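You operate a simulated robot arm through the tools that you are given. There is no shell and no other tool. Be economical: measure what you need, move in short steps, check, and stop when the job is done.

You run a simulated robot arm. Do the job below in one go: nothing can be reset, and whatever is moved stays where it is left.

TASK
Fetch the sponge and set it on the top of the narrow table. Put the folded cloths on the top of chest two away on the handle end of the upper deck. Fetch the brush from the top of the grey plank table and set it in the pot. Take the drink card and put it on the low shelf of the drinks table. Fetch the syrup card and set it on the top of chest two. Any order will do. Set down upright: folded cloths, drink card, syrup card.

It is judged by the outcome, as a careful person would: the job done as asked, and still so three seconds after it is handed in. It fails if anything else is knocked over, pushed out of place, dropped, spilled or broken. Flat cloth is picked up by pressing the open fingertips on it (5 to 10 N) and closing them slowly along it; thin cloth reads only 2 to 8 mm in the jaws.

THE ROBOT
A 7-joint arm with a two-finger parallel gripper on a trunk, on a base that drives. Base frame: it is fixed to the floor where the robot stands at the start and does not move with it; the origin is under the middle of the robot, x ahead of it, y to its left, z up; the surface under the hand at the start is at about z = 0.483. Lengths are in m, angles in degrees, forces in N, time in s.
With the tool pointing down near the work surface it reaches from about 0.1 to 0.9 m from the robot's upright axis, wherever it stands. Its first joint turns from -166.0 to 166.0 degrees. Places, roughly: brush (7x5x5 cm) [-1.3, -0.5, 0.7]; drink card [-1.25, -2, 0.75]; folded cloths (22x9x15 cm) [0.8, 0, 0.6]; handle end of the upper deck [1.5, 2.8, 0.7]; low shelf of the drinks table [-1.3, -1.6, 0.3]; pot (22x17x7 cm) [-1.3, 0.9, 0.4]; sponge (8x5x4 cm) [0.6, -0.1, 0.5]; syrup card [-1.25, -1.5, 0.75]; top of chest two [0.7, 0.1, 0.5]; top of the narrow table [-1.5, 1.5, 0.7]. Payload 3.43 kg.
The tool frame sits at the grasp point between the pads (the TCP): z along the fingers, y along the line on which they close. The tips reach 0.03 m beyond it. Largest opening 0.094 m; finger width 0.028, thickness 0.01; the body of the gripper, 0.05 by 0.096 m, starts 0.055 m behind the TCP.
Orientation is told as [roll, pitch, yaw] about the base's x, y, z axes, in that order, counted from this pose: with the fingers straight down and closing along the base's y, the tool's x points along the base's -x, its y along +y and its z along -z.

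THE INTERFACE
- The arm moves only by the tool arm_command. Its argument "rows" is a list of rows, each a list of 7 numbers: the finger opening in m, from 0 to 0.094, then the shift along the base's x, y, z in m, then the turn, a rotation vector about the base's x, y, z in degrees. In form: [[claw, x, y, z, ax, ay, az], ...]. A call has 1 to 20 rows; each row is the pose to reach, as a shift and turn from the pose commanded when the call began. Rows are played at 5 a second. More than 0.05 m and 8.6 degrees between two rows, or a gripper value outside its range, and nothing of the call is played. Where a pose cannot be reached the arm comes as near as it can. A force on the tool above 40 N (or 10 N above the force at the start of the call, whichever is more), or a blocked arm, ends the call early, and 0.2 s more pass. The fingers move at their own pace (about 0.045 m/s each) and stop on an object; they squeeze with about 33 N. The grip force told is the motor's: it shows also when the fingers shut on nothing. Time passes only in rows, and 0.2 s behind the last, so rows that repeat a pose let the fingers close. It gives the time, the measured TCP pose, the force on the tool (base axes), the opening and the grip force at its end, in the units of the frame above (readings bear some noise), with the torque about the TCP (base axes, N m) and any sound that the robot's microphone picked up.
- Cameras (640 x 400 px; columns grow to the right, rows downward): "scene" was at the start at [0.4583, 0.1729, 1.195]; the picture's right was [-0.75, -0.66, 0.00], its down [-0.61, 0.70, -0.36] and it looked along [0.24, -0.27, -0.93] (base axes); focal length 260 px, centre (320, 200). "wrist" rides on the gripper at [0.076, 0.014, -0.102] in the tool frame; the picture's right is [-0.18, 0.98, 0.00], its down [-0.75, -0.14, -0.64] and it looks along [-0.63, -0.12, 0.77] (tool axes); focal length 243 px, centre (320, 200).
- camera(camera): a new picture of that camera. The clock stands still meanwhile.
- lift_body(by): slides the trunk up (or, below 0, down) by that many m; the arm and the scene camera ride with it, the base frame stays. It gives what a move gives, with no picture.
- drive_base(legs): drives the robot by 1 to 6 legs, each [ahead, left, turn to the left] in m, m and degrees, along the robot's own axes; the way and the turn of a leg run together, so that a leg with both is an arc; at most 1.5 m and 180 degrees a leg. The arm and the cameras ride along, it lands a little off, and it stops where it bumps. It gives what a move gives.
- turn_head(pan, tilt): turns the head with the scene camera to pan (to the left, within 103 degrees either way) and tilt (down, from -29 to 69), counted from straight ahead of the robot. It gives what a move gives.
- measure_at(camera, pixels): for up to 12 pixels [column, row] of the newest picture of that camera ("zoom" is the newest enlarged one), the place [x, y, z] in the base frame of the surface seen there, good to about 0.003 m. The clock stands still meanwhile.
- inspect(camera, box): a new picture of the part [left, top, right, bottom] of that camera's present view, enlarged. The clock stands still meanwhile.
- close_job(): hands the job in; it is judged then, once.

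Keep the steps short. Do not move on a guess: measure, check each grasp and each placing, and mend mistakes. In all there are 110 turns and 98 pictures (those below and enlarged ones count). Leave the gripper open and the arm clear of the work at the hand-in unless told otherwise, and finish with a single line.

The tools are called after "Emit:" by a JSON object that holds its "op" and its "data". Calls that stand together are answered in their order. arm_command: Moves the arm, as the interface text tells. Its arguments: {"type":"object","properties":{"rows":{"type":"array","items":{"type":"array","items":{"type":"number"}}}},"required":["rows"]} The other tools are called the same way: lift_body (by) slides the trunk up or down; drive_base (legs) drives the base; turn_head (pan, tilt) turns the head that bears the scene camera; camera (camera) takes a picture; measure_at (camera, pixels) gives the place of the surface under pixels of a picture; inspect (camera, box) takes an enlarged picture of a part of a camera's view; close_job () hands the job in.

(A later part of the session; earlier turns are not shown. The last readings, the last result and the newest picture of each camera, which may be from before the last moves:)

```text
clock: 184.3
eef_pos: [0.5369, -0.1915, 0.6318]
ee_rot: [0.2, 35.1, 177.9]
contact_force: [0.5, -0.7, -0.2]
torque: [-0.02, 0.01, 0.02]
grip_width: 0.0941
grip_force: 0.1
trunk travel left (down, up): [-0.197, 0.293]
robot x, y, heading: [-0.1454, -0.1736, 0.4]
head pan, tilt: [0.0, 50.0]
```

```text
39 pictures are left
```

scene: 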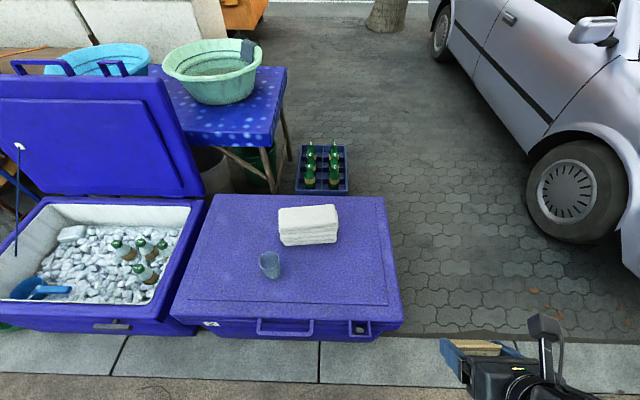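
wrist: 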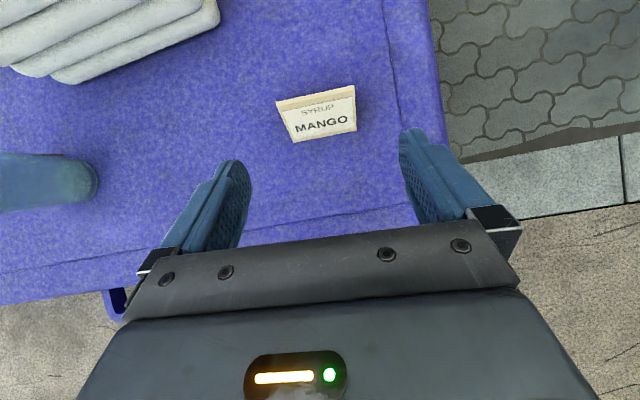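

Syrup card stands upright. Now the cloths: bring the hand upright and higher, then turn it so it closes along x.

Emit:
{"op": "arm_command", "data": {"rows": [[0.094, 0, 0.0, 0.03, 0, 7, 0], [0.094, 0, 0.0, 0.06, 0, 14, 0], [0.094, 0, 0.0, 0.09, 0, 21, 0], [0.094, 0, 0.0, 0.12, 0, 28, 0], [0.094, 0, 0.0, 0.15, 0, 35.1, 0], [0.094, 0, 0.0, 0.15, 0, 35.1, 0]]}}

Emit:
{"op": "arm_command", "data": {"rows": [[0.094, 0, 0.01, 0, 0, 0, -8], [0.094, 0, 0.03, 0, 0, 0, -16], [0.094, 0, 0.05, 0, 0, 0, -24], [0.094, 0, 0.07, 0, 0, 0, -32], [0.094, 0, 0.09, 0, 0, 0, -40], [0.094, 0, 0.11, 0, 0, 0, -48], [0.094, 0, 0.13, 0, 0, 0, -56], [0.094, 0, 0.15, 0, 0, 0, -64], [0.094, 0, 0.17, 0, 0, 0, -72], [0.094, 0, 0.18, 0, 0, 0, -80], [0.094, 0, 0.19, 0, 0, 0, -88], [0.094, 0, 0.19, 0, 0, 0, -88]]}}

Emit:
{"op": "drive_base", "data": {"legs": [[0.1, 0.1, 0]]}}

Emit:
{"op": "camera", "data": {"camera": "wrist"}}

```text
clock: 185.7
eef_pos: [0.5399, -0.1889, 0.7839]
ee_rot: [1.4, 0.1, 178.2]
contact_force: [-0.4, -0.3, -0.5]
torque: [-0.01, -0.01, -0.02]
grip_width: 0.094
grip_force: 0.1
trunk travel left (down, up): [-0.197, 0.293]
robot x, y, heading: [-0.1499, -0.1776, 0.1]
head pan, tilt: [0.0, 50.0]
```

```text
clock: 188.3
eef_pos: [0.5382, -0.0002, 0.7827]
ee_rot: [1.4, 0.1, 90.1]
contact_force: [0.0, -0.2, 0.0]
torque: [0.03, 0.0, 0.04]
grip_width: 0.0937
grip_force: 0.0
trunk travel left (down, up): [-0.197, 0.293]
robot x, y, heading: [-0.1493, -0.1754, 0.0]
head pan, tilt: [0.0, 50.0]
```

```text
clock: 189.6
eef_pos: [0.6385, 0.1022, 0.7831]
ee_rot: [1.5, 0.0, 90.4]
contact_force: [-0.5, -0.4, 0.3]
torque: [0.0, -0.01, 0.01]
grip_width: 0.0939
grip_force: 0.0
trunk travel left (down, up): [-0.197, 0.293]
robot x, y, heading: [-0.0469, -0.0744, 0.3]
head pan, tilt: [0.0, 50.0]
```

```text
38 pictures are left
```

wrist: 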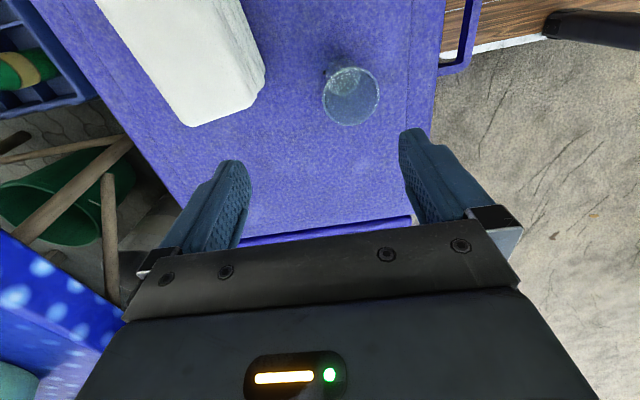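

I take a closer scene view of the cloths.

Emit:
{"op": "turn_head", "data": {"pan": 0, "tilt": 62}}

Emit:
{"op": "inspect", "data": {"camera": "scene", "box": [230, 100, 390, 200]}}

```text
clock: 190.4
eef_pos: [0.6379, 0.1002, 0.7836]
ee_rot: [1.5, 0.1, 90.4]
contact_force: [0.4, -1.0, 0.3]
torque: [0.0, 0.03, 0.0]
grip_width: 0.094
grip_force: 0.0
trunk travel left (down, up): [-0.197, 0.293]
robot x, y, heading: [-0.0487, -0.0763, 0.4]
head pan, tilt: [0.0, 62.0]
```

```text
4.00 times, centred on (310, 150) of scene
```

zoom: 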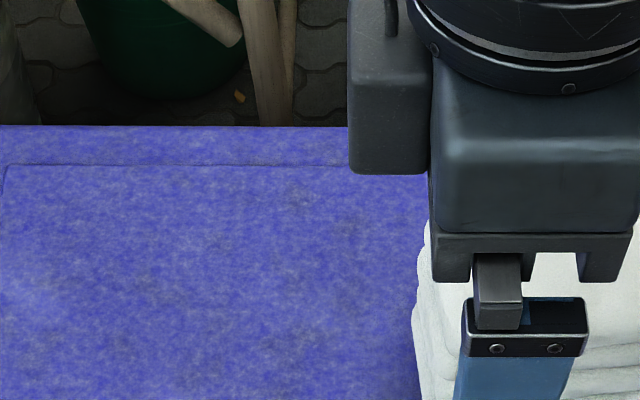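

The hand hides it. I shift the hand to (0.76, 0.16) and use the wrist view.

Emit:
{"op": "arm_command", "data": {"rows": [[0.094, 0.035, 0.02, 0.02, 0, 0, 0], [0.094, 0.07, 0.04, 0.03, 0, 0, 0], [0.094, 0.1, 0.06, 0.04, 0, 0, 0], [0.094, 0.12, 0.06, 0.04, -1.5, 0, 0], [0.094, 0.12, 0.06, 0.04, -1.5, 0, 0]]}}

Emit:
{"op": "camera", "data": {"camera": "wrist"}}

```text
clock: 191.6
eef_pos: [0.7572, 0.1627, 0.8205]
ee_rot: [1.5, 1.5, 90.4]
contact_force: [-0.3, 0.0, -0.3]
torque: [0.01, 0.0, -0.02]
grip_width: 0.0939
grip_force: 0.1
trunk travel left (down, up): [-0.197, 0.293]
robot x, y, heading: [-0.0464, -0.0769, 0.2]
head pan, tilt: [0.0, 62.0]
```

```text
36 pictures are left
```

wrist: 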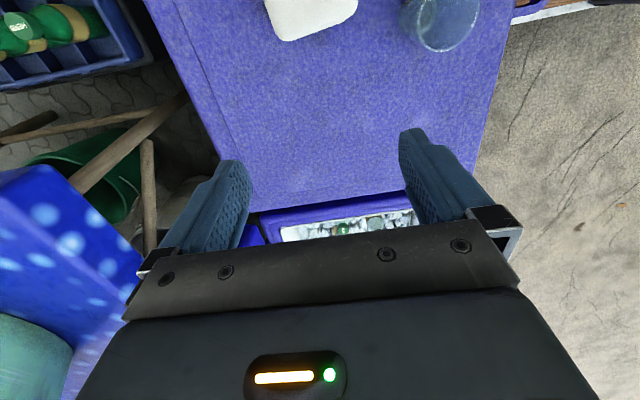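

Emit:
{"op": "arm_command", "data": {"rows": [[0.094, 0.0, -0.04, 0, 1.5, -1.5, 0], [0.094, 0.0, -0.08, 0, 1.5, -1.5, 0], [0.094, 0.0, -0.11, 0, 1.5, -1.5, 0], [0.094, 0.0, -0.11, 0, 1.5, -1.5, 0]]}}

Emit:
{"op": "camera", "data": {"camera": "wrist"}}

```text
clock: 192.6
eef_pos: [0.7598, 0.0505, 0.8229]
ee_rot: [0.0, 0.0, 90.4]
contact_force: [0.1, 0.4, -0.6]
torque: [-0.02, -0.01, 0.03]
grip_width: 0.0941
grip_force: 0.1
trunk travel left (down, up): [-0.197, 0.293]
robot x, y, heading: [-0.0477, -0.0713, 0.1]
head pan, tilt: [0.0, 62.0]
```

```text
35 pictures are left
```

wrist: 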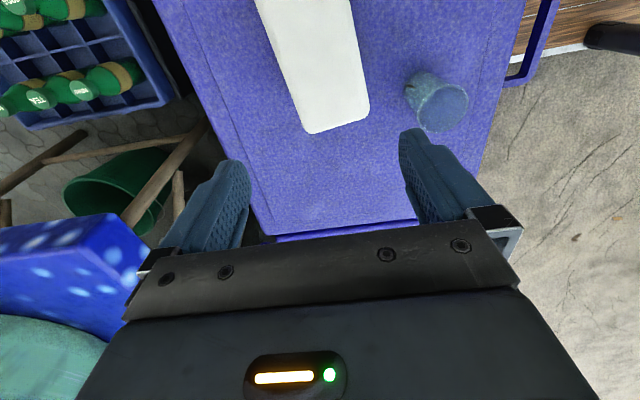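

Now the top sheet shows. I measure its edges and the sides.

Emit:
{"op": "measure_at", "data": {"camera": "wrist", "pixels": [[304, 118], [363, 105], [290, 70], [357, 55], [272, 20], [345, 5], [310, 132], [366, 112], [335, 60], [288, 75], [361, 60]]}}

Emit:
{"op": "inspect", "data": {"camera": "wrist", "box": [240, 0, 400, 150]}}

```text
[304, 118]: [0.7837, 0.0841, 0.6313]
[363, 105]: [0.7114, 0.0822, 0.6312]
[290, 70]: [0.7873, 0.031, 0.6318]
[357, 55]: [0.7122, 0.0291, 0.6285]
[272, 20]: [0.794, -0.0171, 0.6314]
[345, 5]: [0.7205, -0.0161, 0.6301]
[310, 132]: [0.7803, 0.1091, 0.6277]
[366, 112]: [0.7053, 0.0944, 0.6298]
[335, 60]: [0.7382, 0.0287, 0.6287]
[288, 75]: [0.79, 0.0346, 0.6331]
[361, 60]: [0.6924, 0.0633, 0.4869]
```

```text
2.67 times, centred on (320, 75) of wrist
```

zoom: 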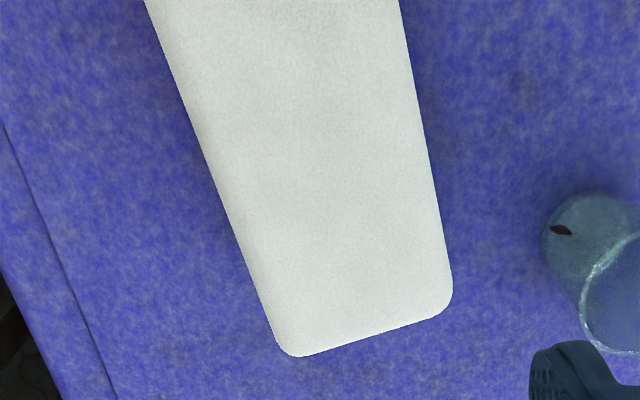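

Top sheet is ~8 cm wide, long axis turned ≈ +5.5°, centre ≈ (0.752, 0.005), top z 0.631. Align over it.

Emit:
{"op": "arm_command", "data": {"rows": [[0.094, -0.003, -0.02, -0.02, 0, 0, 2.6], [0.094, -0.0075, -0.0455, -0.05, 0, 0, 5.3], [0.094, -0.0075, -0.0455, -0.09, 0, 0, 5.3], [0.094, -0.0075, -0.0455, -0.12, 0, 0, 5.3], [0.094, -0.0075, -0.0455, -0.12, 0, 0, 5.3]]}}

Emit:
{"op": "camera", "data": {"camera": "wrist"}}

```text
clock: 193.8
eef_pos: [0.7505, 0.0044, 0.7019]
ee_rot: [0.1, -0.1, 95.6]
contact_force: [0.5, 0.1, 0.3]
torque: [0.02, 0.01, 0.0]
grip_width: 0.0939
grip_force: 0.1
trunk travel left (down, up): [-0.197, 0.293]
robot x, y, heading: [-0.0482, -0.0721, 0.4]
head pan, tilt: [0.0, 62.0]
```

```text
33 pictures are left
```

wrist: 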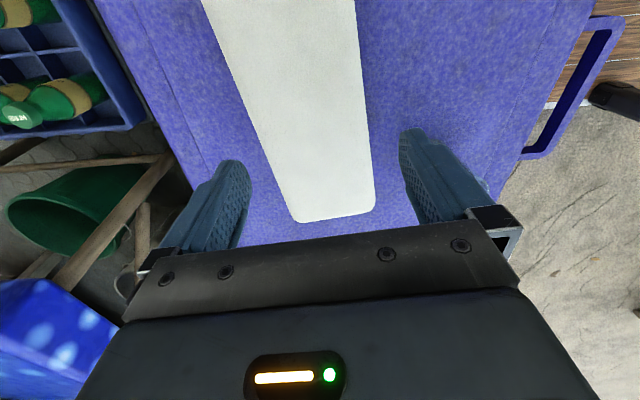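

Emit:
{"op": "measure_at", "data": {"camera": "wrist", "pixels": [[274, 165], [371, 152], [252, 110], [364, 100], [236, 70], [361, 60], [225, 40], [358, 30], [213, 215], [425, 195]]}}

```text
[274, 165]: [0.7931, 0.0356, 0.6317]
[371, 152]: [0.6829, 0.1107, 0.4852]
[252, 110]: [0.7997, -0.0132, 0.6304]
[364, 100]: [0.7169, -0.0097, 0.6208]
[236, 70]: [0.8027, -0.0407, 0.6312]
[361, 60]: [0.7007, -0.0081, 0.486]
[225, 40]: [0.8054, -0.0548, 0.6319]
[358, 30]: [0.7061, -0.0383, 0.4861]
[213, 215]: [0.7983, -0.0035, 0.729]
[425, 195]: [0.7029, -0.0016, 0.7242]
```

Centre refined to x 0.756. Shift 5 mm, turn 1° more, and descend slowly.

Emit:
{"op": "arm_command", "data": {"rows": [[0.094, 0.005, -0.002, 0, 0, 0, 1], [0.094, 0.005, -0.002, -0.03, 0, 0, 1], [0.094, 0.005, -0.002, -0.05, 0, 0, 1], [0.094, 0.005, -0.002, -0.065, 0, 0, 1], [0.094, 0.005, -0.002, -0.08, 0, 0, 1], [0.094, 0.005, -0.002, -0.095, 0, 0, 1], [0.094, 0.005, -0.002, -0.107, 0, 0, 1], [0.094, 0.005, -0.002, -0.107, 0, 0, 1]]}}

Emit:
{"op": "camera", "data": {"camera": "wrist"}}

```text
clock: 195.0
eef_pos: [0.7614, 0.0049, 0.6337]
ee_rot: [-1.0, -0.2, 96.7]
contact_force: [-0.2, -1.0, 17.5]
torque: [0.04, -0.8, 0.01]
grip_width: 0.0936
grip_force: 0.0
trunk travel left (down, up): [-0.197, 0.293]
robot x, y, heading: [-0.047, -0.0757, 0.2]
head pan, tilt: [0.0, 62.0]
stopped in row 6: the force on the tool passed its limit at 55 N (the readings are from after the stop); the commanded pose is now the measured one
```

```text
32 pictures are left
```

wrist: 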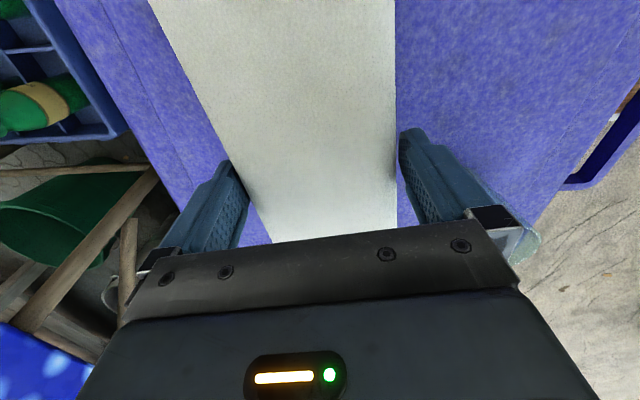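

The far finger landed on a protruding lower sheet; tips are 2.7 cm below the top. I ease up 4 mm and grip here, then test-lift.

Emit:
{"op": "arm_command", "data": {"rows": [[0.094, -0.003, 0, 0.005, 0, 1, 0], [0.094, -0.004, 0, 0.005, 0, 1, 0], [0.08, -0.004, 0, 0.005, 0, 1, 0], [0.06, -0.004, 0, 0.005, 0, 1, 0], [0.05, -0.004, 0, 0.005, 0, 1, 0], [0.05, -0.004, 0, 0.005, 0, 1, 0]]}}

Emit:
{"op": "camera", "data": {"camera": "wrist"}}

```text
clock: 196.4
eef_pos: [0.757, 0.0051, 0.6351]
ee_rot: [0.2, -0.4, 96.6]
contact_force: [-0.7, 1.2, 0.3]
torque: [-0.01, 0.02, 0.0]
grip_width: 0.0878
grip_force: 32.5
trunk travel left (down, up): [-0.197, 0.293]
robot x, y, heading: [-0.0472, -0.0752, 0.4]
head pan, tilt: [0.0, 62.0]
```

```text
31 pictures are left
```

wrist: 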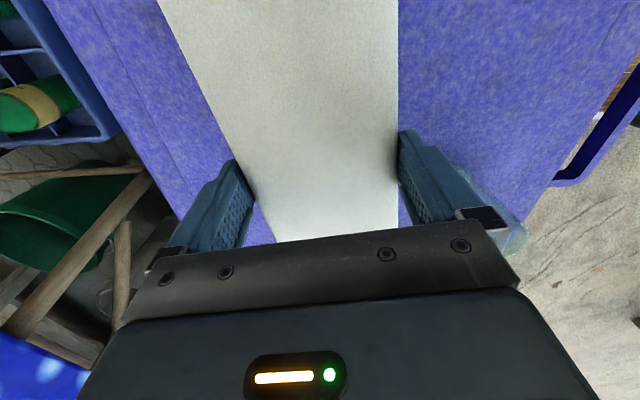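

Gripped at 87.8 mm on the upper sheet. Test-lift 3 cm.

Emit:
{"op": "arm_command", "data": {"rows": [[0.05, 0, 0, 0.01, 0, 0, 0], [0.05, 0, 0, 0.02, 0, 0, 0], [0.05, 0, 0, 0.03, 0, 0, 0], [0.05, 0, 0, 0.03, 0, 0, 0]]}}

Emit:
{"op": "inspect", "data": {"camera": "scene", "box": [240, 80, 480, 230]}}

```text
clock: 197.4
eef_pos: [0.7568, 0.0045, 0.6663]
ee_rot: [0.2, -0.2, 96.5]
contact_force: [-0.1, 0.0, -1.5]
torque: [0.01, 0.03, 0.02]
grip_width: 0.0878
grip_force: 33.8
trunk travel left (down, up): [-0.197, 0.293]
robot x, y, heading: [-0.049, -0.0734, 0.2]
head pan, tilt: [0.0, 62.0]
```

```text
2.67 times, centred on (360, 155) of scene
```

zoom: 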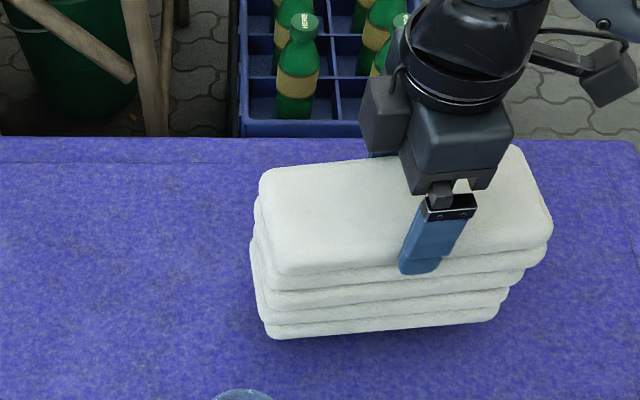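

The whole stack came up as one. Raise it, lift the trunk, and back off.

Emit:
{"op": "arm_command", "data": {"rows": [[0.05, 0, 0, 0.04, 0, 0, 0], [0.05, 0, 0, 0.08, 0, 0, 0], [0.05, -0.03, 0, 0.1, 0, 0, 0], [0.05, -0.07, 0, 0.1, 0, 0, 0], [0.05, -0.11, 0, 0.1, 0, 0, 0], [0.05, -0.15, 0, 0.1, 0, 0, 0], [0.05, -0.19, 0, 0.1, 0, 0, 0]]}}

Emit:
{"op": "lift_body", "data": {"by": 0.25}}

Emit:
{"op": "drive_base", "data": {"legs": [[-0.3, 0, 0], [0, 1.3, 0], [0, 0.8, 0]]}}

Emit:
{"op": "turn_head", "data": {"pan": 20, "tilt": 30}}

Emit:
{"op": "camera", "data": {"camera": "scene"}}

```text
clock: 199.0
eef_pos: [0.5692, 0.0054, 0.7661]
ee_rot: [0.2, -0.3, 96.6]
contact_force: [0.8, 0.1, -3.6]
torque: [0.01, 0.02, -0.03]
grip_width: 0.0877
grip_force: 33.3
trunk travel left (down, up): [-0.197, 0.293]
robot x, y, heading: [-0.045, -0.0737, 0.4]
head pan, tilt: [0.0, 62.0]
```

```text
clock: 201.6
eef_pos: [0.57, 0.0052, 1.0157]
ee_rot: [0.2, -0.3, 96.6]
contact_force: [0.1, 0.2, -2.9]
torque: [0.03, 0.03, -0.02]
grip_width: 0.0877
grip_force: 32.9
trunk travel left (down, up): [-0.447, 0.043]
robot x, y, heading: [-0.0469, -0.0737, 0.3]
head pan, tilt: [0.0, 62.0]
```

```text
clock: 213.7
eef_pos: [0.3074, 2.1131, 1.0163]
ee_rot: [0.2, -0.3, 95.4]
contact_force: [0.7, 0.5, -2.8]
torque: [0.03, -0.02, 0.0]
grip_width: 0.0878
grip_force: 32.8
trunk travel left (down, up): [-0.447, 0.043]
robot x, y, heading: [-0.3069, 2.0463, -1.1]
head pan, tilt: [0.0, 62.0]
```

```text
clock: 214.7
eef_pos: [0.3073, 2.1123, 1.0162]
ee_rot: [0.2, -0.2, 95.4]
contact_force: [-1.0, 0.6, -3.4]
torque: [0.03, -0.02, -0.01]
grip_width: 0.0876
grip_force: 33.0
trunk travel left (down, up): [-0.447, 0.043]
robot x, y, heading: [-0.3106, 2.0477, -1.1]
head pan, tilt: [20.0, 30.0]
```

```text
29 pictures are left
```

scene: 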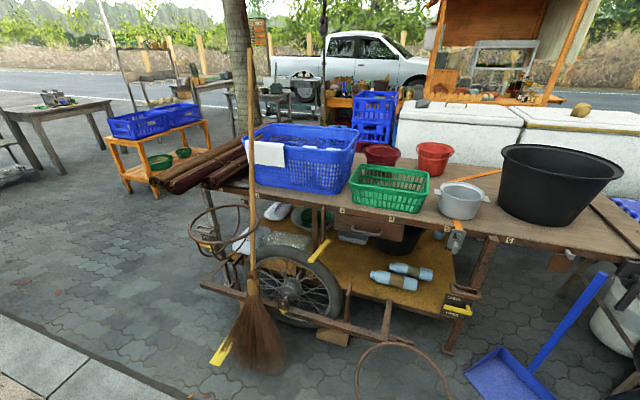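

I see the cart with a full upper deck. I measure points along it.

Emit:
{"op": "measure_at", "data": {"camera": "scene", "pixels": [[300, 165], [230, 185], [385, 195], [425, 222], [500, 225], [560, 195], [205, 165], [170, 180], [340, 200], [460, 205], [620, 240], [255, 200]]}}

Emit:
{"op": "inspect", "data": {"camera": "scene", "box": [140, 100, 460, 300]}}

Emit:
{"op": "inspect", "data": {"camera": "scene", "box": [400, 100, 640, 250]}}

```text
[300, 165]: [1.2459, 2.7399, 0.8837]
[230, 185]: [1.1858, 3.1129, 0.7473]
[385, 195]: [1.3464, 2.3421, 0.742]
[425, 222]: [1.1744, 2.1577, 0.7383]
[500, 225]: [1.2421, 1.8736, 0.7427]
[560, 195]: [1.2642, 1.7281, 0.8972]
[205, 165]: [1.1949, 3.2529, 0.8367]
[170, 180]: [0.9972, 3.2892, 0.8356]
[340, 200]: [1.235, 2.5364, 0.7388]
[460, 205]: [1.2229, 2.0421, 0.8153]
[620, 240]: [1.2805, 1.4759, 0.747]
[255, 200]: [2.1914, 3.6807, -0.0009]
```

```text
2.00 times, centred on (300, 200) of scene
```

zoom: 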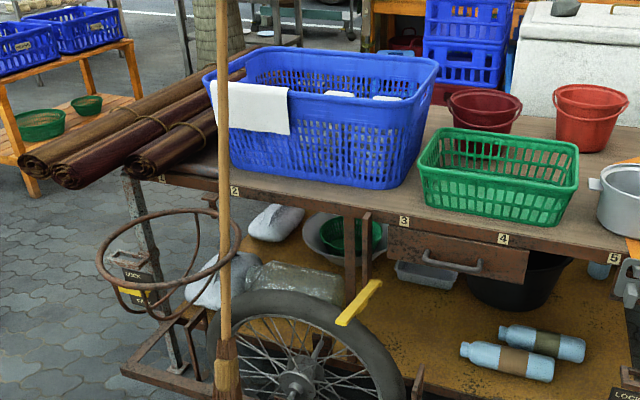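

```text
2.67 times, centred on (520, 175) of scene
```

zoom: 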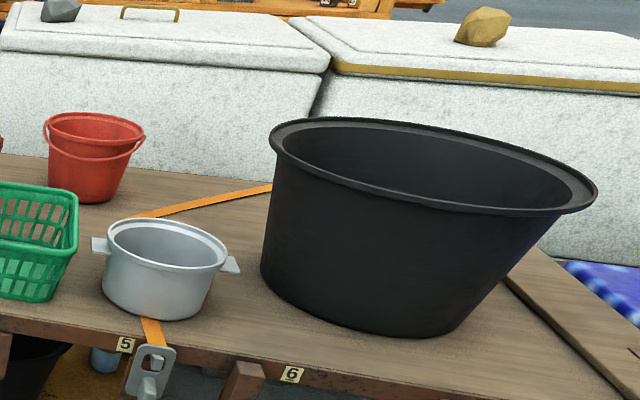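

I need a higher/other view of the +y end. Strafe left 1.0 and look.

Emit:
{"op": "drive_base", "data": {"legs": [[0, 1.2, 1]]}}

Emit:
{"op": "lift_body", "data": {"by": 0.04}}

Emit:
{"op": "turn_head", "data": {"pan": -10, "tilt": 25}}

Emit:
{"op": "camera", "data": {"camera": "scene"}}

```text
clock: 219.9
eef_pos: [0.3075, 3.2276, 1.0156]
ee_rot: [0.3, -0.2, 99.8]
contact_force: [-0.1, -0.3, -3.4]
torque: [0.02, 0.03, 0.0]
grip_width: 0.0876
grip_force: 33.4
trunk travel left (down, up): [-0.447, 0.043]
robot x, y, heading: [-0.3046, 3.1134, 3.6]
head pan, tilt: [20.0, 30.0]
stopped in leg 1: the robot was blocked; the commanded pose is now the measured one
```

```text
clock: 220.8
eef_pos: [0.3074, 3.2261, 1.0561]
ee_rot: [0.2, -0.4, 100.0]
contact_force: [0.7, -0.3, -2.8]
torque: [0.04, 0.0, 0.01]
grip_width: 0.0879
grip_force: 33.2
trunk travel left (down, up): [-0.487, 0.003]
robot x, y, heading: [-0.3048, 3.1171, 3.4]
head pan, tilt: [20.0, 30.0]
```

```text
clock: 221.7
eef_pos: [0.3078, 3.2274, 1.0561]
ee_rot: [0.3, -0.2, 99.9]
contact_force: [0.3, 0.4, -2.7]
torque: [0.0, 0.0, 0.0]
grip_width: 0.0874
grip_force: 32.9
trunk travel left (down, up): [-0.487, 0.003]
robot x, y, heading: [-0.3038, 3.115, 3.7]
head pan, tilt: [-10.0, 25.0]
```

```text
26 pictures are left
```

scene: 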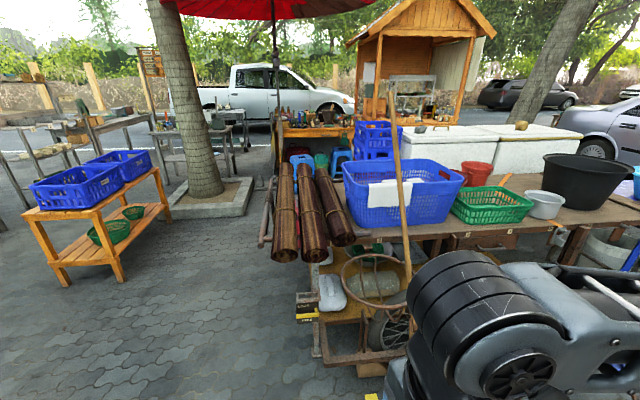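

The base was blocked on its left; I look there to see what it touched.

Emit:
{"op": "turn_head", "data": {"pan": 95, "tilt": 55}}

Emit:
{"op": "camera", "data": {"camera": "scene"}}

```text
clock: 223.6
eef_pos: [0.3083, 3.2278, 1.055]
ee_rot: [0.2, -0.3, 99.9]
contact_force: [0.4, 0.8, -2.8]
torque: [0.0, -0.02, -0.02]
grip_width: 0.0879
grip_force: 33.1
trunk travel left (down, up): [-0.487, 0.003]
robot x, y, heading: [-0.3085, 3.1115, 3.5]
head pan, tilt: [95.0, 55.0]
```

```text
25 pictures are left
```

scene: 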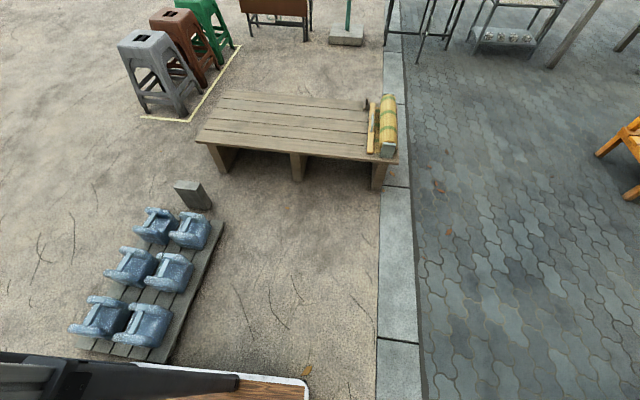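

The base just touches a low pallet of jugs; they all sit in order. I move right away from it, nearer to the cart, and look over the basket.

Emit:
{"op": "drive_base", "data": {"legs": [[0, -0.35, -3.5], [0.4, 0, 0]]}}

Emit:
{"op": "turn_head", "data": {"pan": 0, "tilt": 25}}

Emit:
{"op": "camera", "data": {"camera": "scene"}}

```text
clock: 227.9
eef_pos: [0.7227, 2.8481, 1.0563]
ee_rot: [0.2, -0.4, 96.5]
contact_force: [1.5, -0.5, -2.0]
torque: [0.01, 0.03, -0.01]
grip_width: 0.0877
grip_force: 32.9
trunk travel left (down, up): [-0.487, 0.003]
robot x, y, heading: [0.1082, 2.7711, 0.0]
head pan, tilt: [95.0, 55.0]
```

```text
clock: 229.6
eef_pos: [0.7235, 2.8476, 1.0556]
ee_rot: [0.2, -0.2, 96.5]
contact_force: [-0.2, -1.2, -2.9]
torque: [0.0, 0.01, 0.02]
grip_width: 0.0877
grip_force: 33.1
trunk travel left (down, up): [-0.487, 0.003]
robot x, y, heading: [0.1055, 2.7706, 0.3]
head pan, tilt: [0.0, 25.0]
```

```text
24 pictures are left
```

scene: 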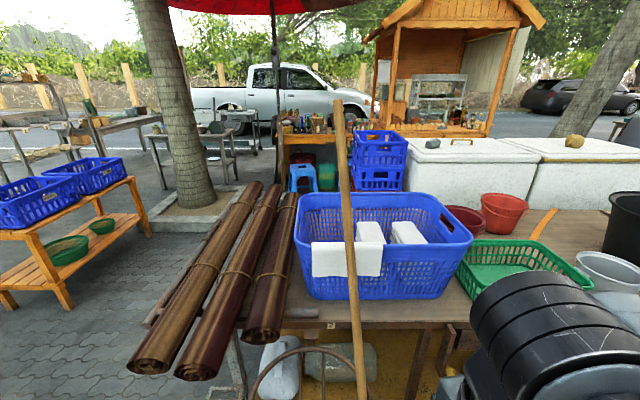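

Emit:
{"op": "measure_at", "data": {"camera": "scene", "pixels": [[385, 196], [300, 200], [470, 240], [310, 295], [450, 295], [292, 200], [255, 190], [500, 232], [545, 225], [530, 215], [240, 275], [300, 315]]}}

Emit:
{"op": "inspect", "data": {"camera": "scene", "box": [220, 160, 460, 310]}}

```text
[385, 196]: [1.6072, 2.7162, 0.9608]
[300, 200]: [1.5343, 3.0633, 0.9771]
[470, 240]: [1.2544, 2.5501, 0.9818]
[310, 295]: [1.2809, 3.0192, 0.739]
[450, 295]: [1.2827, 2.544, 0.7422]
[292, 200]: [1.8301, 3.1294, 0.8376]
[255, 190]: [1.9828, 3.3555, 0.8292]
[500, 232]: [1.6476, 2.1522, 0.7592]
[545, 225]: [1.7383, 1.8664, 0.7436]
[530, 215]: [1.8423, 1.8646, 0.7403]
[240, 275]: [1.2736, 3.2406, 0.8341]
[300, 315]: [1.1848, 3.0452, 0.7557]
```

```text
2.67 times, centred on (340, 235) of scene
```

zoom: 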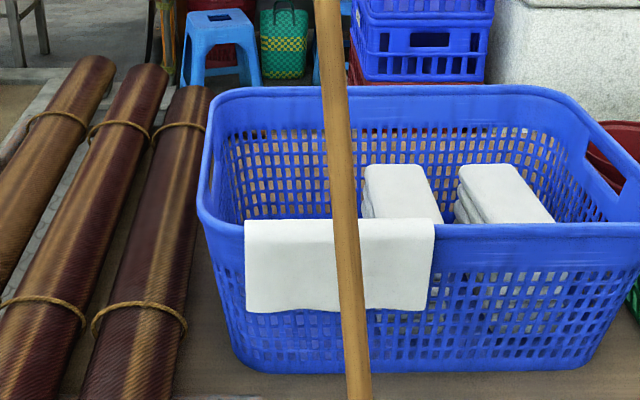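

The basket fills x 1.26–1.60, y 2.52–3.06; the deck goes on behind it to x ≈ 1.85. I measure the broom and things behind.

Emit:
{"op": "measure_at", "data": {"camera": "zoom", "pixels": [[330, 50], [355, 350], [215, 60], [285, 60], [430, 70], [100, 20], [60, 100], [300, 88], [150, 360], [400, 190], [500, 195], [290, 180]]}}

Emit:
{"op": "turn_head", "data": {"pan": 40, "tilt": 35}}

Emit:
{"op": "camera", "data": {"camera": "scene"}}

```text
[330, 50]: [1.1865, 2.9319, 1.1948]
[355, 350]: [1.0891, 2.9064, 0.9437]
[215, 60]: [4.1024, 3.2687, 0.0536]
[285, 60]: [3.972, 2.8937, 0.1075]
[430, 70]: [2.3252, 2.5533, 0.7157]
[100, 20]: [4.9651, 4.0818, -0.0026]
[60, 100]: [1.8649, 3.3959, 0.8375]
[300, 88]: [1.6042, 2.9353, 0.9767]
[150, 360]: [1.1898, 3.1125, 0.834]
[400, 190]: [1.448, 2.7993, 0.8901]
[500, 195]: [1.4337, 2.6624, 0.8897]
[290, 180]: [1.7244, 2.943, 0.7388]
```

```text
clock: 230.7
eef_pos: [0.7235, 2.8477, 1.0555]
ee_rot: [0.2, -0.3, 96.5]
contact_force: [-0.1, -0.7, -2.2]
torque: [-0.01, 0.0, 0.03]
grip_width: 0.0874
grip_force: 31.7
trunk travel left (down, up): [-0.487, 0.003]
robot x, y, heading: [0.1083, 2.7685, 0.2]
head pan, tilt: [40.0, 35.0]
```

```text
22 pictures are left
```

scene: 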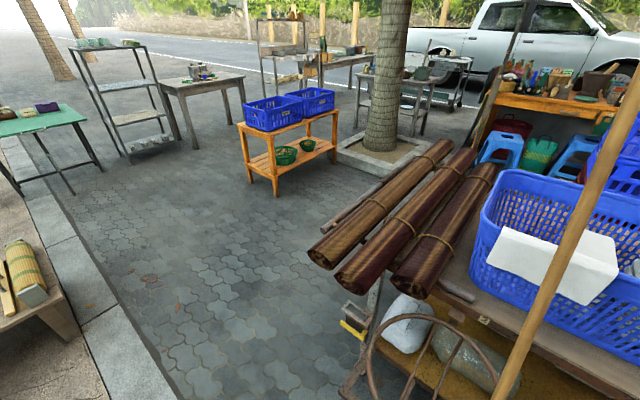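

Behind the basket the deck is bare at (1.72, 2.94), and the road side looks open. I measure the obstacles for a route round the +y end.

Emit:
{"op": "measure_at", "data": {"camera": "scene", "pixels": [[275, 195], [330, 160], [340, 165], [380, 190], [425, 150], [325, 228], [360, 370], [60, 340], [445, 145], [495, 165], [480, 130], [245, 180]]}}

Emit:
{"op": "inspect", "data": {"camera": "scene", "box": [320, 60, 640, 260]}}

```text
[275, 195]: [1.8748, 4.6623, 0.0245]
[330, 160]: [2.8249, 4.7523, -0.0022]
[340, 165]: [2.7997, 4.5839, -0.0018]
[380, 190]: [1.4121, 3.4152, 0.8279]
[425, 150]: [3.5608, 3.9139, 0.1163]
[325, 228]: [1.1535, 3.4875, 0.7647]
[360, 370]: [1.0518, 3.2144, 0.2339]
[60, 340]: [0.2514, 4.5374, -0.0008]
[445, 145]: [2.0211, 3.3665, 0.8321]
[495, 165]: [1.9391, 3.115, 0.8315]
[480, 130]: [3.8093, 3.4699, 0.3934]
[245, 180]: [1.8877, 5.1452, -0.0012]
```

```text
2.00 times, centred on (480, 160) of scene
```

zoom: 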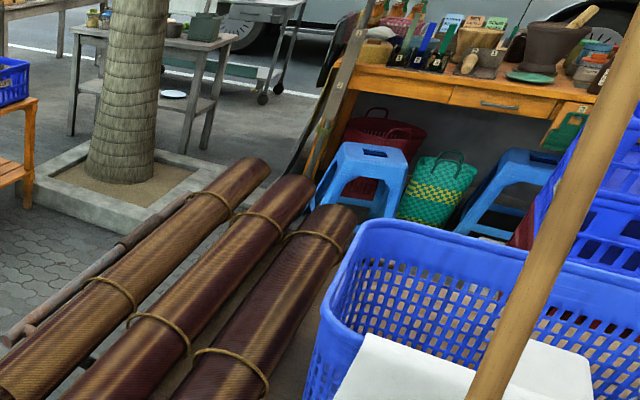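

Route: turn left to face +y, sidestep to x 0.5, go ahead to y 4.05, turn left to face -x, then reverse along the corridor to x ≈ 2.5. First part now.

Emit:
{"op": "drive_base", "data": {"legs": [[0, 0, 90], [0, -0.4, 0], [1.27, 0, 0], [0, 0, 90]]}}

Emit:
{"op": "turn_head", "data": {"pan": 103, "tilt": 35}}

Emit:
{"op": "camera", "data": {"camera": "scene"}}

```text
clock: 245.3
eef_pos: [-0.0272, 4.336, 1.0564]
ee_rot: [0.3, -0.3, -122.0]
contact_force: [0.4, 0.2, -2.1]
torque: [0.01, 0.03, -0.03]
grip_width: 0.0876
grip_force: 32.6
trunk travel left (down, up): [-0.487, 0.003]
robot x, y, heading: [0.5061, 4.0142, 141.7]
head pan, tilt: [40.0, 35.0]
stopped in leg 4: the robot was blocked; the commanded pose is now the measured one
```

```text
clock: 246.6
eef_pos: [-0.0274, 4.3373, 1.0551]
ee_rot: [0.2, -0.4, -121.9]
contact_force: [0.2, 0.9, -2.7]
torque: [-0.01, -0.02, 0.02]
grip_width: 0.0874
grip_force: 33.4
trunk travel left (down, up): [-0.487, 0.003]
robot x, y, heading: [0.4997, 4.0099, 141.9]
head pan, tilt: [103.0, 35.0]
```

```text
20 pictures are left
```

scene: 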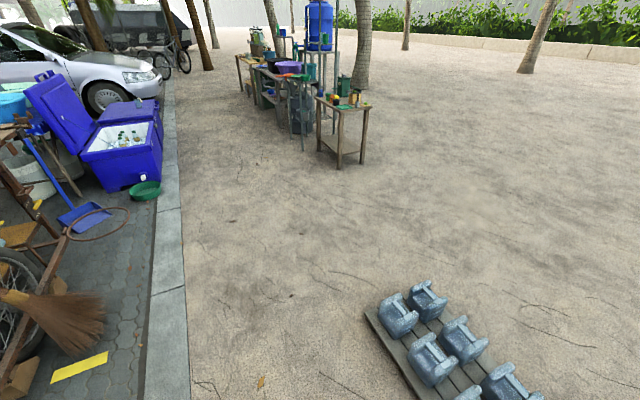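

The base corner met the bench. I turn back, shift further +x, then turn again; and check the bench.

Emit:
{"op": "drive_base", "data": {"legs": [[0, 0, -50]]}}

Emit:
{"op": "turn_head", "data": {"pan": 25, "tilt": 50}}

Emit:
{"op": "camera", "data": {"camera": "scene"}}

```text
clock: 249.3
eef_pos: [0.415, 4.6289, 1.056]
ee_rot: [0.2, -0.3, -172.4]
contact_force: [0.7, -0.1, -2.8]
torque: [-0.01, 0.0, -0.02]
grip_width: 0.0874
grip_force: 32.6
trunk travel left (down, up): [-0.487, 0.003]
robot x, y, heading: [0.5034, 4.0133, 91.2]
head pan, tilt: [103.0, 35.0]
```

```text
clock: 250.8
eef_pos: [0.4145, 4.628, 1.0549]
ee_rot: [0.3, -0.3, -172.5]
contact_force: [0.3, -0.2, -3.3]
torque: [0.02, 0.04, 0.03]
grip_width: 0.0877
grip_force: 33.2
trunk travel left (down, up): [-0.487, 0.003]
robot x, y, heading: [0.5045, 4.0135, 91.3]
head pan, tilt: [25.0, 50.0]
```

```text
19 pictures are left
```

scene: 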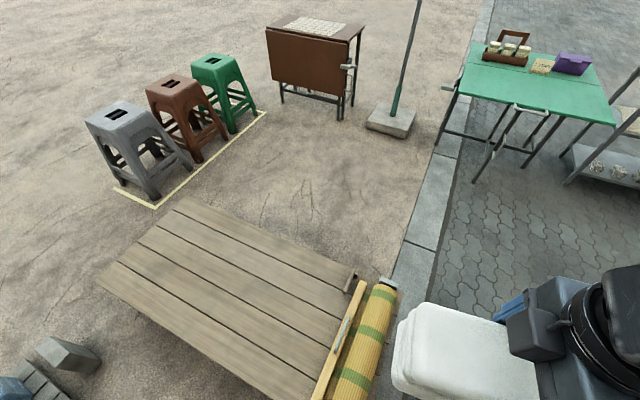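

Bench and its things are undisturbed. Sidestep right 0.65, then turn to face -x.

Emit:
{"op": "drive_base", "data": {"legs": [[0, -0.65, 0], [0, 0, 88.5]]}}

Emit:
{"op": "turn_head", "data": {"pan": 103, "tilt": 35}}

Emit:
{"op": "camera", "data": {"camera": "scene"}}

```text
clock: 258.1
eef_pos: [0.5376, 3.9677, 1.0567]
ee_rot: [0.3, -0.3, -85.7]
contact_force: [0.8, 0.0, -2.7]
torque: [-0.01, 0.0, 0.01]
grip_width: 0.0873
grip_force: 33.1
trunk travel left (down, up): [-0.487, 0.003]
robot x, y, heading: [1.1588, 4.0187, 177.9]
head pan, tilt: [25.0, 50.0]
```

```text
clock: 259.6
eef_pos: [0.5374, 3.9669, 1.0569]
ee_rot: [0.3, -0.3, -85.6]
contact_force: [0.4, -0.3, -2.4]
torque: [-0.04, 0.01, -0.03]
grip_width: 0.0876
grip_force: 32.9
trunk travel left (down, up): [-0.487, 0.003]
robot x, y, heading: [1.1594, 4.0202, 178.0]
head pan, tilt: [103.0, 35.0]
```

```text
18 pictures are left
```

scene: 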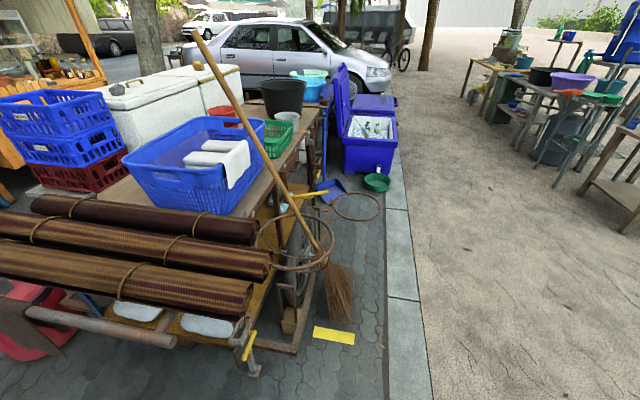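

From this end I see deck wood behind the basket at (115,195), crates at (70,130), and something red at (25,340). I measure.

Emit:
{"op": "measure_at", "data": {"camera": "scene", "pixels": [[118, 195], [130, 210], [150, 200], [105, 215], [25, 345], [60, 330], [5, 300], [75, 180], [110, 165], [60, 140], [180, 205], [15, 205]]}}

Emit:
{"op": "inspect", "data": {"camera": "scene", "box": [0, 60, 280, 235]}}

```text
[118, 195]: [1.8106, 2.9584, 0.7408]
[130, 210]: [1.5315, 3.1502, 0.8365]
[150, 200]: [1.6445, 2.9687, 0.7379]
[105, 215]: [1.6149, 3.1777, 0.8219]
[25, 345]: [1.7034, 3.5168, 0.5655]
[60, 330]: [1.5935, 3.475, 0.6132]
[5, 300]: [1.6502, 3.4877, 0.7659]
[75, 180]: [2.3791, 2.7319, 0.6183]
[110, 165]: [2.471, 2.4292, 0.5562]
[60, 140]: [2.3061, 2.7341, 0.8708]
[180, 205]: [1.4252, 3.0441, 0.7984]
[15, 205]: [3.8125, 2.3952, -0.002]
```

```text
2.29 times, centred on (140, 148) of scene
```

zoom: 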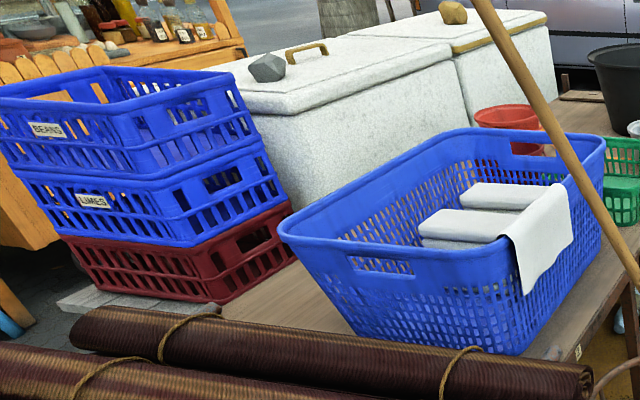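

The deck strip behind the basket (x 1.64–1.85, y ≤ 3.05, z 0.74) is bare. I raise the hand 5 cm, then reverse 1.23 m, and sidestep to y ≈ 3.2.

Emit:
{"op": "arm_command", "data": {"rows": [[0.05, 0, 0, 0.03, 0, 0, 0], [0.05, 0, 0, 0.05, 0, 0, 0]]}}

Emit:
{"op": "drive_base", "data": {"legs": [[-1.23, 0, 1.5]]}}

Emit:
{"op": "turn_head", "data": {"pan": 70, "tilt": 45}}

Emit:
{"op": "camera", "data": {"camera": "scene"}}

```text
clock: 260.2
eef_pos: [0.5368, 3.967, 1.1062]
ee_rot: [0.3, -0.3, -85.6]
contact_force: [-0.7, -0.1, -3.3]
torque: [0.01, 0.04, -0.04]
grip_width: 0.0878
grip_force: 32.8
trunk travel left (down, up): [-0.487, 0.003]
robot x, y, heading: [1.1529, 4.0221, 178.3]
head pan, tilt: [103.0, 35.0]
```

```text
clock: 266.5
eef_pos: [1.7807, 3.9235, 1.1047]
ee_rot: [0.4, -0.3, -85.2]
contact_force: [-0.2, 0.8, -2.8]
torque: [0.01, 0.01, 0.02]
grip_width: 0.0876
grip_force: 33.3
trunk travel left (down, up): [-0.487, 0.003]
robot x, y, heading: [2.3971, 3.9804, 178.4]
head pan, tilt: [103.0, 35.0]
```

```text
clock: 267.5
eef_pos: [1.7804, 3.9221, 1.1049]
ee_rot: [0.2, -0.3, -85.2]
contact_force: [0.7, 0.5, -2.5]
torque: [0.0, 0.01, 0.01]
grip_width: 0.0878
grip_force: 32.5
trunk travel left (down, up): [-0.487, 0.003]
robot x, y, heading: [2.3993, 3.9801, 178.4]
head pan, tilt: [70.0, 45.0]
```

```text
16 pictures are left
```

scene: 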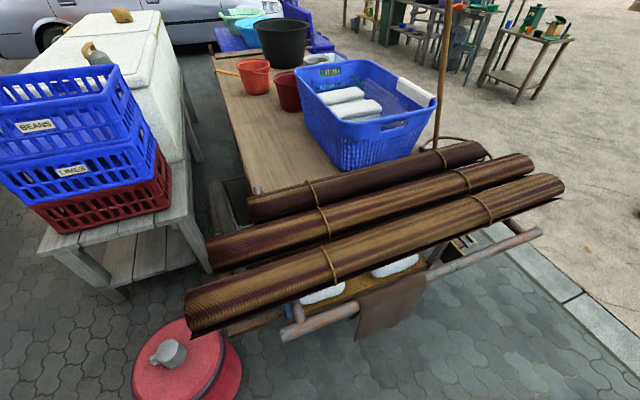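

A red round drum sits at (185,370) and a bench with crates behind the deck. I measure them and the free strip.

Emit:
{"op": "measure_at", "data": {"camera": "scene", "pixels": [[170, 352], [215, 375], [140, 385], [90, 295], [215, 275], [55, 245], [200, 225], [240, 185], [260, 190], [300, 160], [230, 130], [190, 320]]}}

```text
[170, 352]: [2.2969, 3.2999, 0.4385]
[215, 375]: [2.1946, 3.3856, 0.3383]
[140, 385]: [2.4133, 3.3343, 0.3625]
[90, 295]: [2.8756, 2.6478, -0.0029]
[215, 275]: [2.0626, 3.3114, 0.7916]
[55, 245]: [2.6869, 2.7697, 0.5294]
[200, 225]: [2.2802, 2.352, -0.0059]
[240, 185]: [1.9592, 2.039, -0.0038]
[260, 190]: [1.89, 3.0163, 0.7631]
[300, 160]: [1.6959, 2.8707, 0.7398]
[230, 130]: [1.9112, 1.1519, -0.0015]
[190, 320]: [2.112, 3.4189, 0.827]
```

The drum at (2.30, 3.32) blocks that stand. Instead I'll stand at the handle end facing -y, with the cloths' long side along x at about (1.75, 3.0), between the last mat and clear behind the basket. Turn left 90° here.

Emit:
{"op": "drive_base", "data": {"legs": [[0, 0, 85.5], [0, -0.62, 0]]}}

Emit:
{"op": "turn_head", "data": {"pan": 0, "tilt": 45}}

Emit:
{"op": "camera", "data": {"camera": "scene"}}

```text
clock: 274.6
eef_pos: [1.8052, 3.4237, 1.1055]
ee_rot: [0.3, -0.4, 0.4]
contact_force: [0.4, 0.4, -3.4]
torque: [0.04, 0.03, 0.02]
grip_width: 0.0876
grip_force: 33.5
trunk travel left (down, up): [-0.487, 0.003]
robot x, y, heading: [1.7936, 4.0473, -96.2]
head pan, tilt: [70.0, 45.0]
```

```text
clock: 276.0
eef_pos: [1.8058, 3.4247, 1.1049]
ee_rot: [0.2, -0.2, 0.4]
contact_force: [0.5, 0.0, -2.3]
torque: [-0.02, 0.0, 0.03]
grip_width: 0.0876
grip_force: 33.5
trunk travel left (down, up): [-0.487, 0.003]
robot x, y, heading: [1.7948, 4.0476, -95.9]
head pan, tilt: [0.0, 45.0]
```

```text
15 pictures are left
```

scene: 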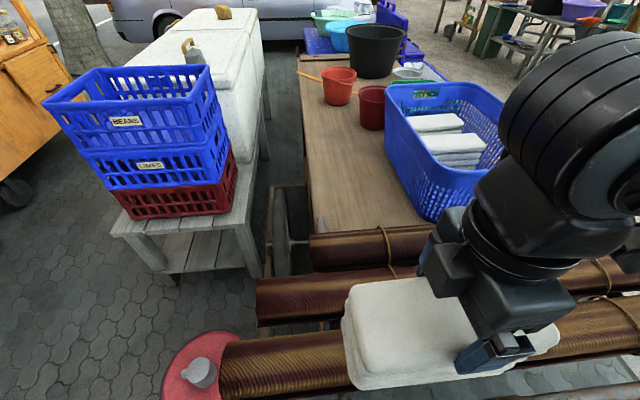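

The strip is plainly free. I measure the deck edge, basket side and mat edge.

Emit:
{"op": "measure_at", "data": {"camera": "scene", "pixels": [[318, 228], [312, 190], [425, 218], [405, 200], [388, 112], [370, 225], [360, 200], [340, 232], [405, 228], [432, 195]]}}

```text
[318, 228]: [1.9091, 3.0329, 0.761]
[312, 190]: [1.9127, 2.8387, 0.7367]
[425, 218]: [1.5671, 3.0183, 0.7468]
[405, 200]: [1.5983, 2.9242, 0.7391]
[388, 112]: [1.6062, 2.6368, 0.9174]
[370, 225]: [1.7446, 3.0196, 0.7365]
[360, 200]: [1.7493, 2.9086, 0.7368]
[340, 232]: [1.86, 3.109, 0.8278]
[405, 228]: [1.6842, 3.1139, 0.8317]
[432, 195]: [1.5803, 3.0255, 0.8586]
```

Strip is x 1.61–1.91. Creep forward 0.19, then extend the arm over the spot.

Emit:
{"op": "drive_base", "data": {"legs": [[0.19, 0, 0]]}}

Emit:
{"op": "arm_command", "data": {"rows": [[0.05, 0, -0.04, 0, 0, 0, 0], [0.05, 0, -0.08, 0, 0, 0, 0], [0.05, -0.005, -0.12, 0, 0, 0, 0], [0.05, -0.01, -0.16, 0, 0, 0, 0], [0.05, -0.015, -0.2, 0, 0, 0, 0], [0.05, -0.02, -0.24, 0, 0, 0, 0], [0.05, -0.02, -0.24, 0, 0, 0, 0]]}}

```text
clock: 277.5
eef_pos: [1.7849, 3.2339, 1.1055]
ee_rot: [0.3, -0.3, 0.3]
contact_force: [0.2, -0.4, -1.6]
torque: [0.01, -0.02, 0.02]
grip_width: 0.0874
grip_force: 32.8
trunk travel left (down, up): [-0.487, 0.003]
robot x, y, heading: [1.7738, 3.8557, -95.8]
head pan, tilt: [0.0, 45.0]
```

```text
clock: 279.1
eef_pos: [1.7644, 2.994, 1.1039]
ee_rot: [0.4, -0.3, 0.3]
contact_force: [0.5, -0.7, -1.7]
torque: [0.01, -0.01, 0.01]
grip_width: 0.0874
grip_force: 33.3
trunk travel left (down, up): [-0.487, 0.003]
robot x, y, heading: [1.7772, 3.8549, -95.9]
head pan, tilt: [0.0, 45.0]
```

Emit:
{"op": "arm_command", "data": {"rows": [[0.05, 0, -0.015, 0, 0, 0, 0], [0.05, 0, -0.03, 0, 0, 0, 0], [0.05, 0, -0.03, 0, 0, 0, 0]]}}

Emit:
{"op": "camera", "data": {"camera": "scene"}}

Emit:
{"op": "camera", "data": {"camera": "wrist"}}

```text
clock: 279.9
eef_pos: [1.7657, 2.963, 1.1044]
ee_rot: [0.3, -0.2, 0.3]
contact_force: [-0.1, -0.2, -2.6]
torque: [-0.05, -0.05, 0.01]
grip_width: 0.0877
grip_force: 32.8
trunk travel left (down, up): [-0.487, 0.003]
robot x, y, heading: [1.7746, 3.8533, -96.1]
head pan, tilt: [0.0, 45.0]
```

```text
14 pictures are left
```

scene: 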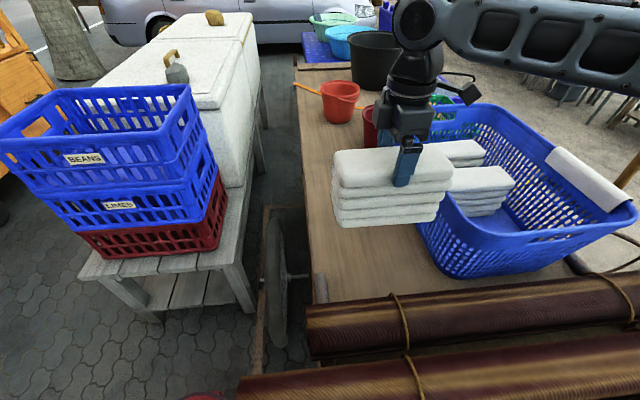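

```text
13 pictures are left
```

wrist: 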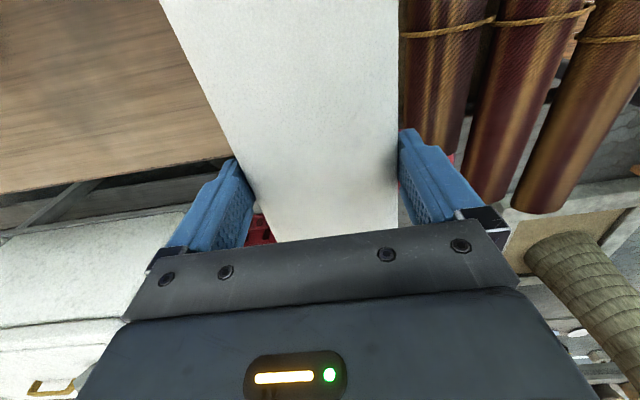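

Hanging above the strip. I check the stack's ends before lowering.

Emit:
{"op": "measure_at", "data": {"camera": "scene", "pixels": [[336, 175], [338, 220], [448, 178], [436, 215], [450, 225], [455, 245], [385, 225], [320, 275]]}}

```text
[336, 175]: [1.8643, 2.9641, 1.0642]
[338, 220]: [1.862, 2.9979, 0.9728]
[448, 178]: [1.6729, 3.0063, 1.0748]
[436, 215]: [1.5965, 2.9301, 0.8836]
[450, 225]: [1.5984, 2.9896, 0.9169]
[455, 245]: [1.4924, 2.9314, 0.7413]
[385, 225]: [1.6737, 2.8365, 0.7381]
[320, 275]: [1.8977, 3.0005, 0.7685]
```

Stack spans x ≈ 1.66–1.87; basket at 1.607. Shift 8 mm toward the basket side and lower the trunk 0.20.

Emit:
{"op": "arm_command", "data": {"rows": [[0.05, -0.008, 0, 0, 0, 0, 0], [0.05, -0.008, 0, 0, 0, 0, 0]]}}

Emit:
{"op": "lift_body", "data": {"by": -0.2}}

Emit:
{"op": "camera", "data": {"camera": "scene"}}

```text
clock: 280.5
eef_pos: [1.756, 2.9652, 1.1056]
ee_rot: [0.2, -0.3, 0.4]
contact_force: [0.8, -0.3, -2.3]
torque: [-0.02, 0.03, 0.01]
grip_width: 0.0878
grip_force: 33.0
trunk travel left (down, up): [-0.487, 0.003]
robot x, y, heading: [1.7763, 3.8572, -96.2]
head pan, tilt: [0.0, 45.0]
```

```text
clock: 282.7
eef_pos: [1.7565, 2.9642, 0.9068]
ee_rot: [0.4, -0.3, 0.4]
contact_force: [0.6, 0.6, -3.2]
torque: [0.02, 0.02, 0.02]
grip_width: 0.0876
grip_force: 33.2
trunk travel left (down, up): [-0.287, 0.203]
robot x, y, heading: [1.7735, 3.8536, -95.9]
head pan, tilt: [0.0, 45.0]
```

```text
12 pictures are left
```

scene: 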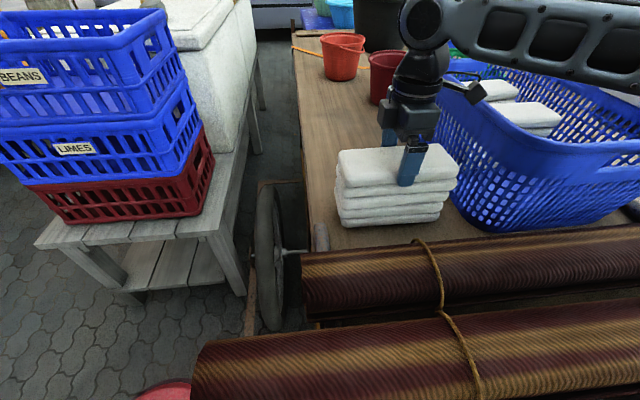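

Lower the last 2 cm in small rows until contact.

Emit:
{"op": "arm_command", "data": {"rows": [[0.05, 0, 0, -0.006, 0, 0, 0], [0.05, 0, 0, -0.012, 0, 0, 0], [0.05, 0, 0, -0.016, 0, 0, 0], [0.05, 0, 0, -0.018, 0, 0, 0], [0.05, 0, 0, -0.02, 0, 0, 0], [0.05, 0, 0, -0.021, 0, 0, 0], [0.05, 0, 0, -0.021, 0, 0, 0]]}}

```text
clock: 283.8
eef_pos: [1.7572, 2.9653, 0.8924]
ee_rot: [0.1, -0.4, 0.3]
contact_force: [-0.5, 11.0, 21.0]
torque: [0.47, 0.32, -0.16]
grip_width: 0.0875
grip_force: 33.6
trunk travel left (down, up): [-0.287, 0.203]
robot x, y, heading: [1.7705, 3.8545, -95.9]
head pan, tilt: [0.0, 45.0]
stopped in row 5: the force on the tool passed its limit at 43 N (the readings are from after the stop); the commanded pose is now the measured one
```

Contact. Open and rise straight up.

Emit:
{"op": "arm_command", "data": {"rows": [[0.05, 0, 0, 0.0, 0, 0, 0], [0.09, 0, 0, 0.0, 0, 0, 0], [0.094, 0, 0, 0.0, 0, 0, 0], [0.094, 0, 0, 0.0, 0, 0, 0], [0.094, 0, 0, 0.02, 0, 0, 0], [0.094, 0, 0, 0.04, 0, 0, 0], [0.094, 0, 0, 0.08, 0, 0, 0], [0.094, 0, 0, 0.12, 0, 0, 0]]}}

Emit:
{"op": "camera", "data": {"camera": "scene"}}

```text
clock: 285.6
eef_pos: [1.7555, 2.9632, 1.0109]
ee_rot: [0.2, -0.4, 0.3]
contact_force: [-0.1, 0.3, -0.4]
torque: [0.01, -0.01, 0.01]
grip_width: 0.0942
grip_force: 0.0
trunk travel left (down, up): [-0.287, 0.203]
robot x, y, heading: [1.7747, 3.8534, -96.3]
head pan, tilt: [0.0, 45.0]
```

```text
11 pictures are left
```

scene: 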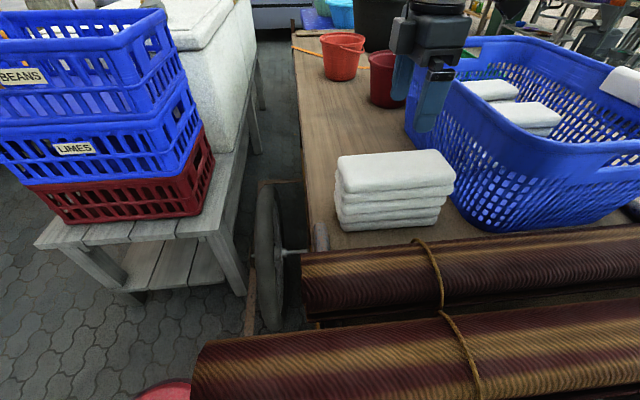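

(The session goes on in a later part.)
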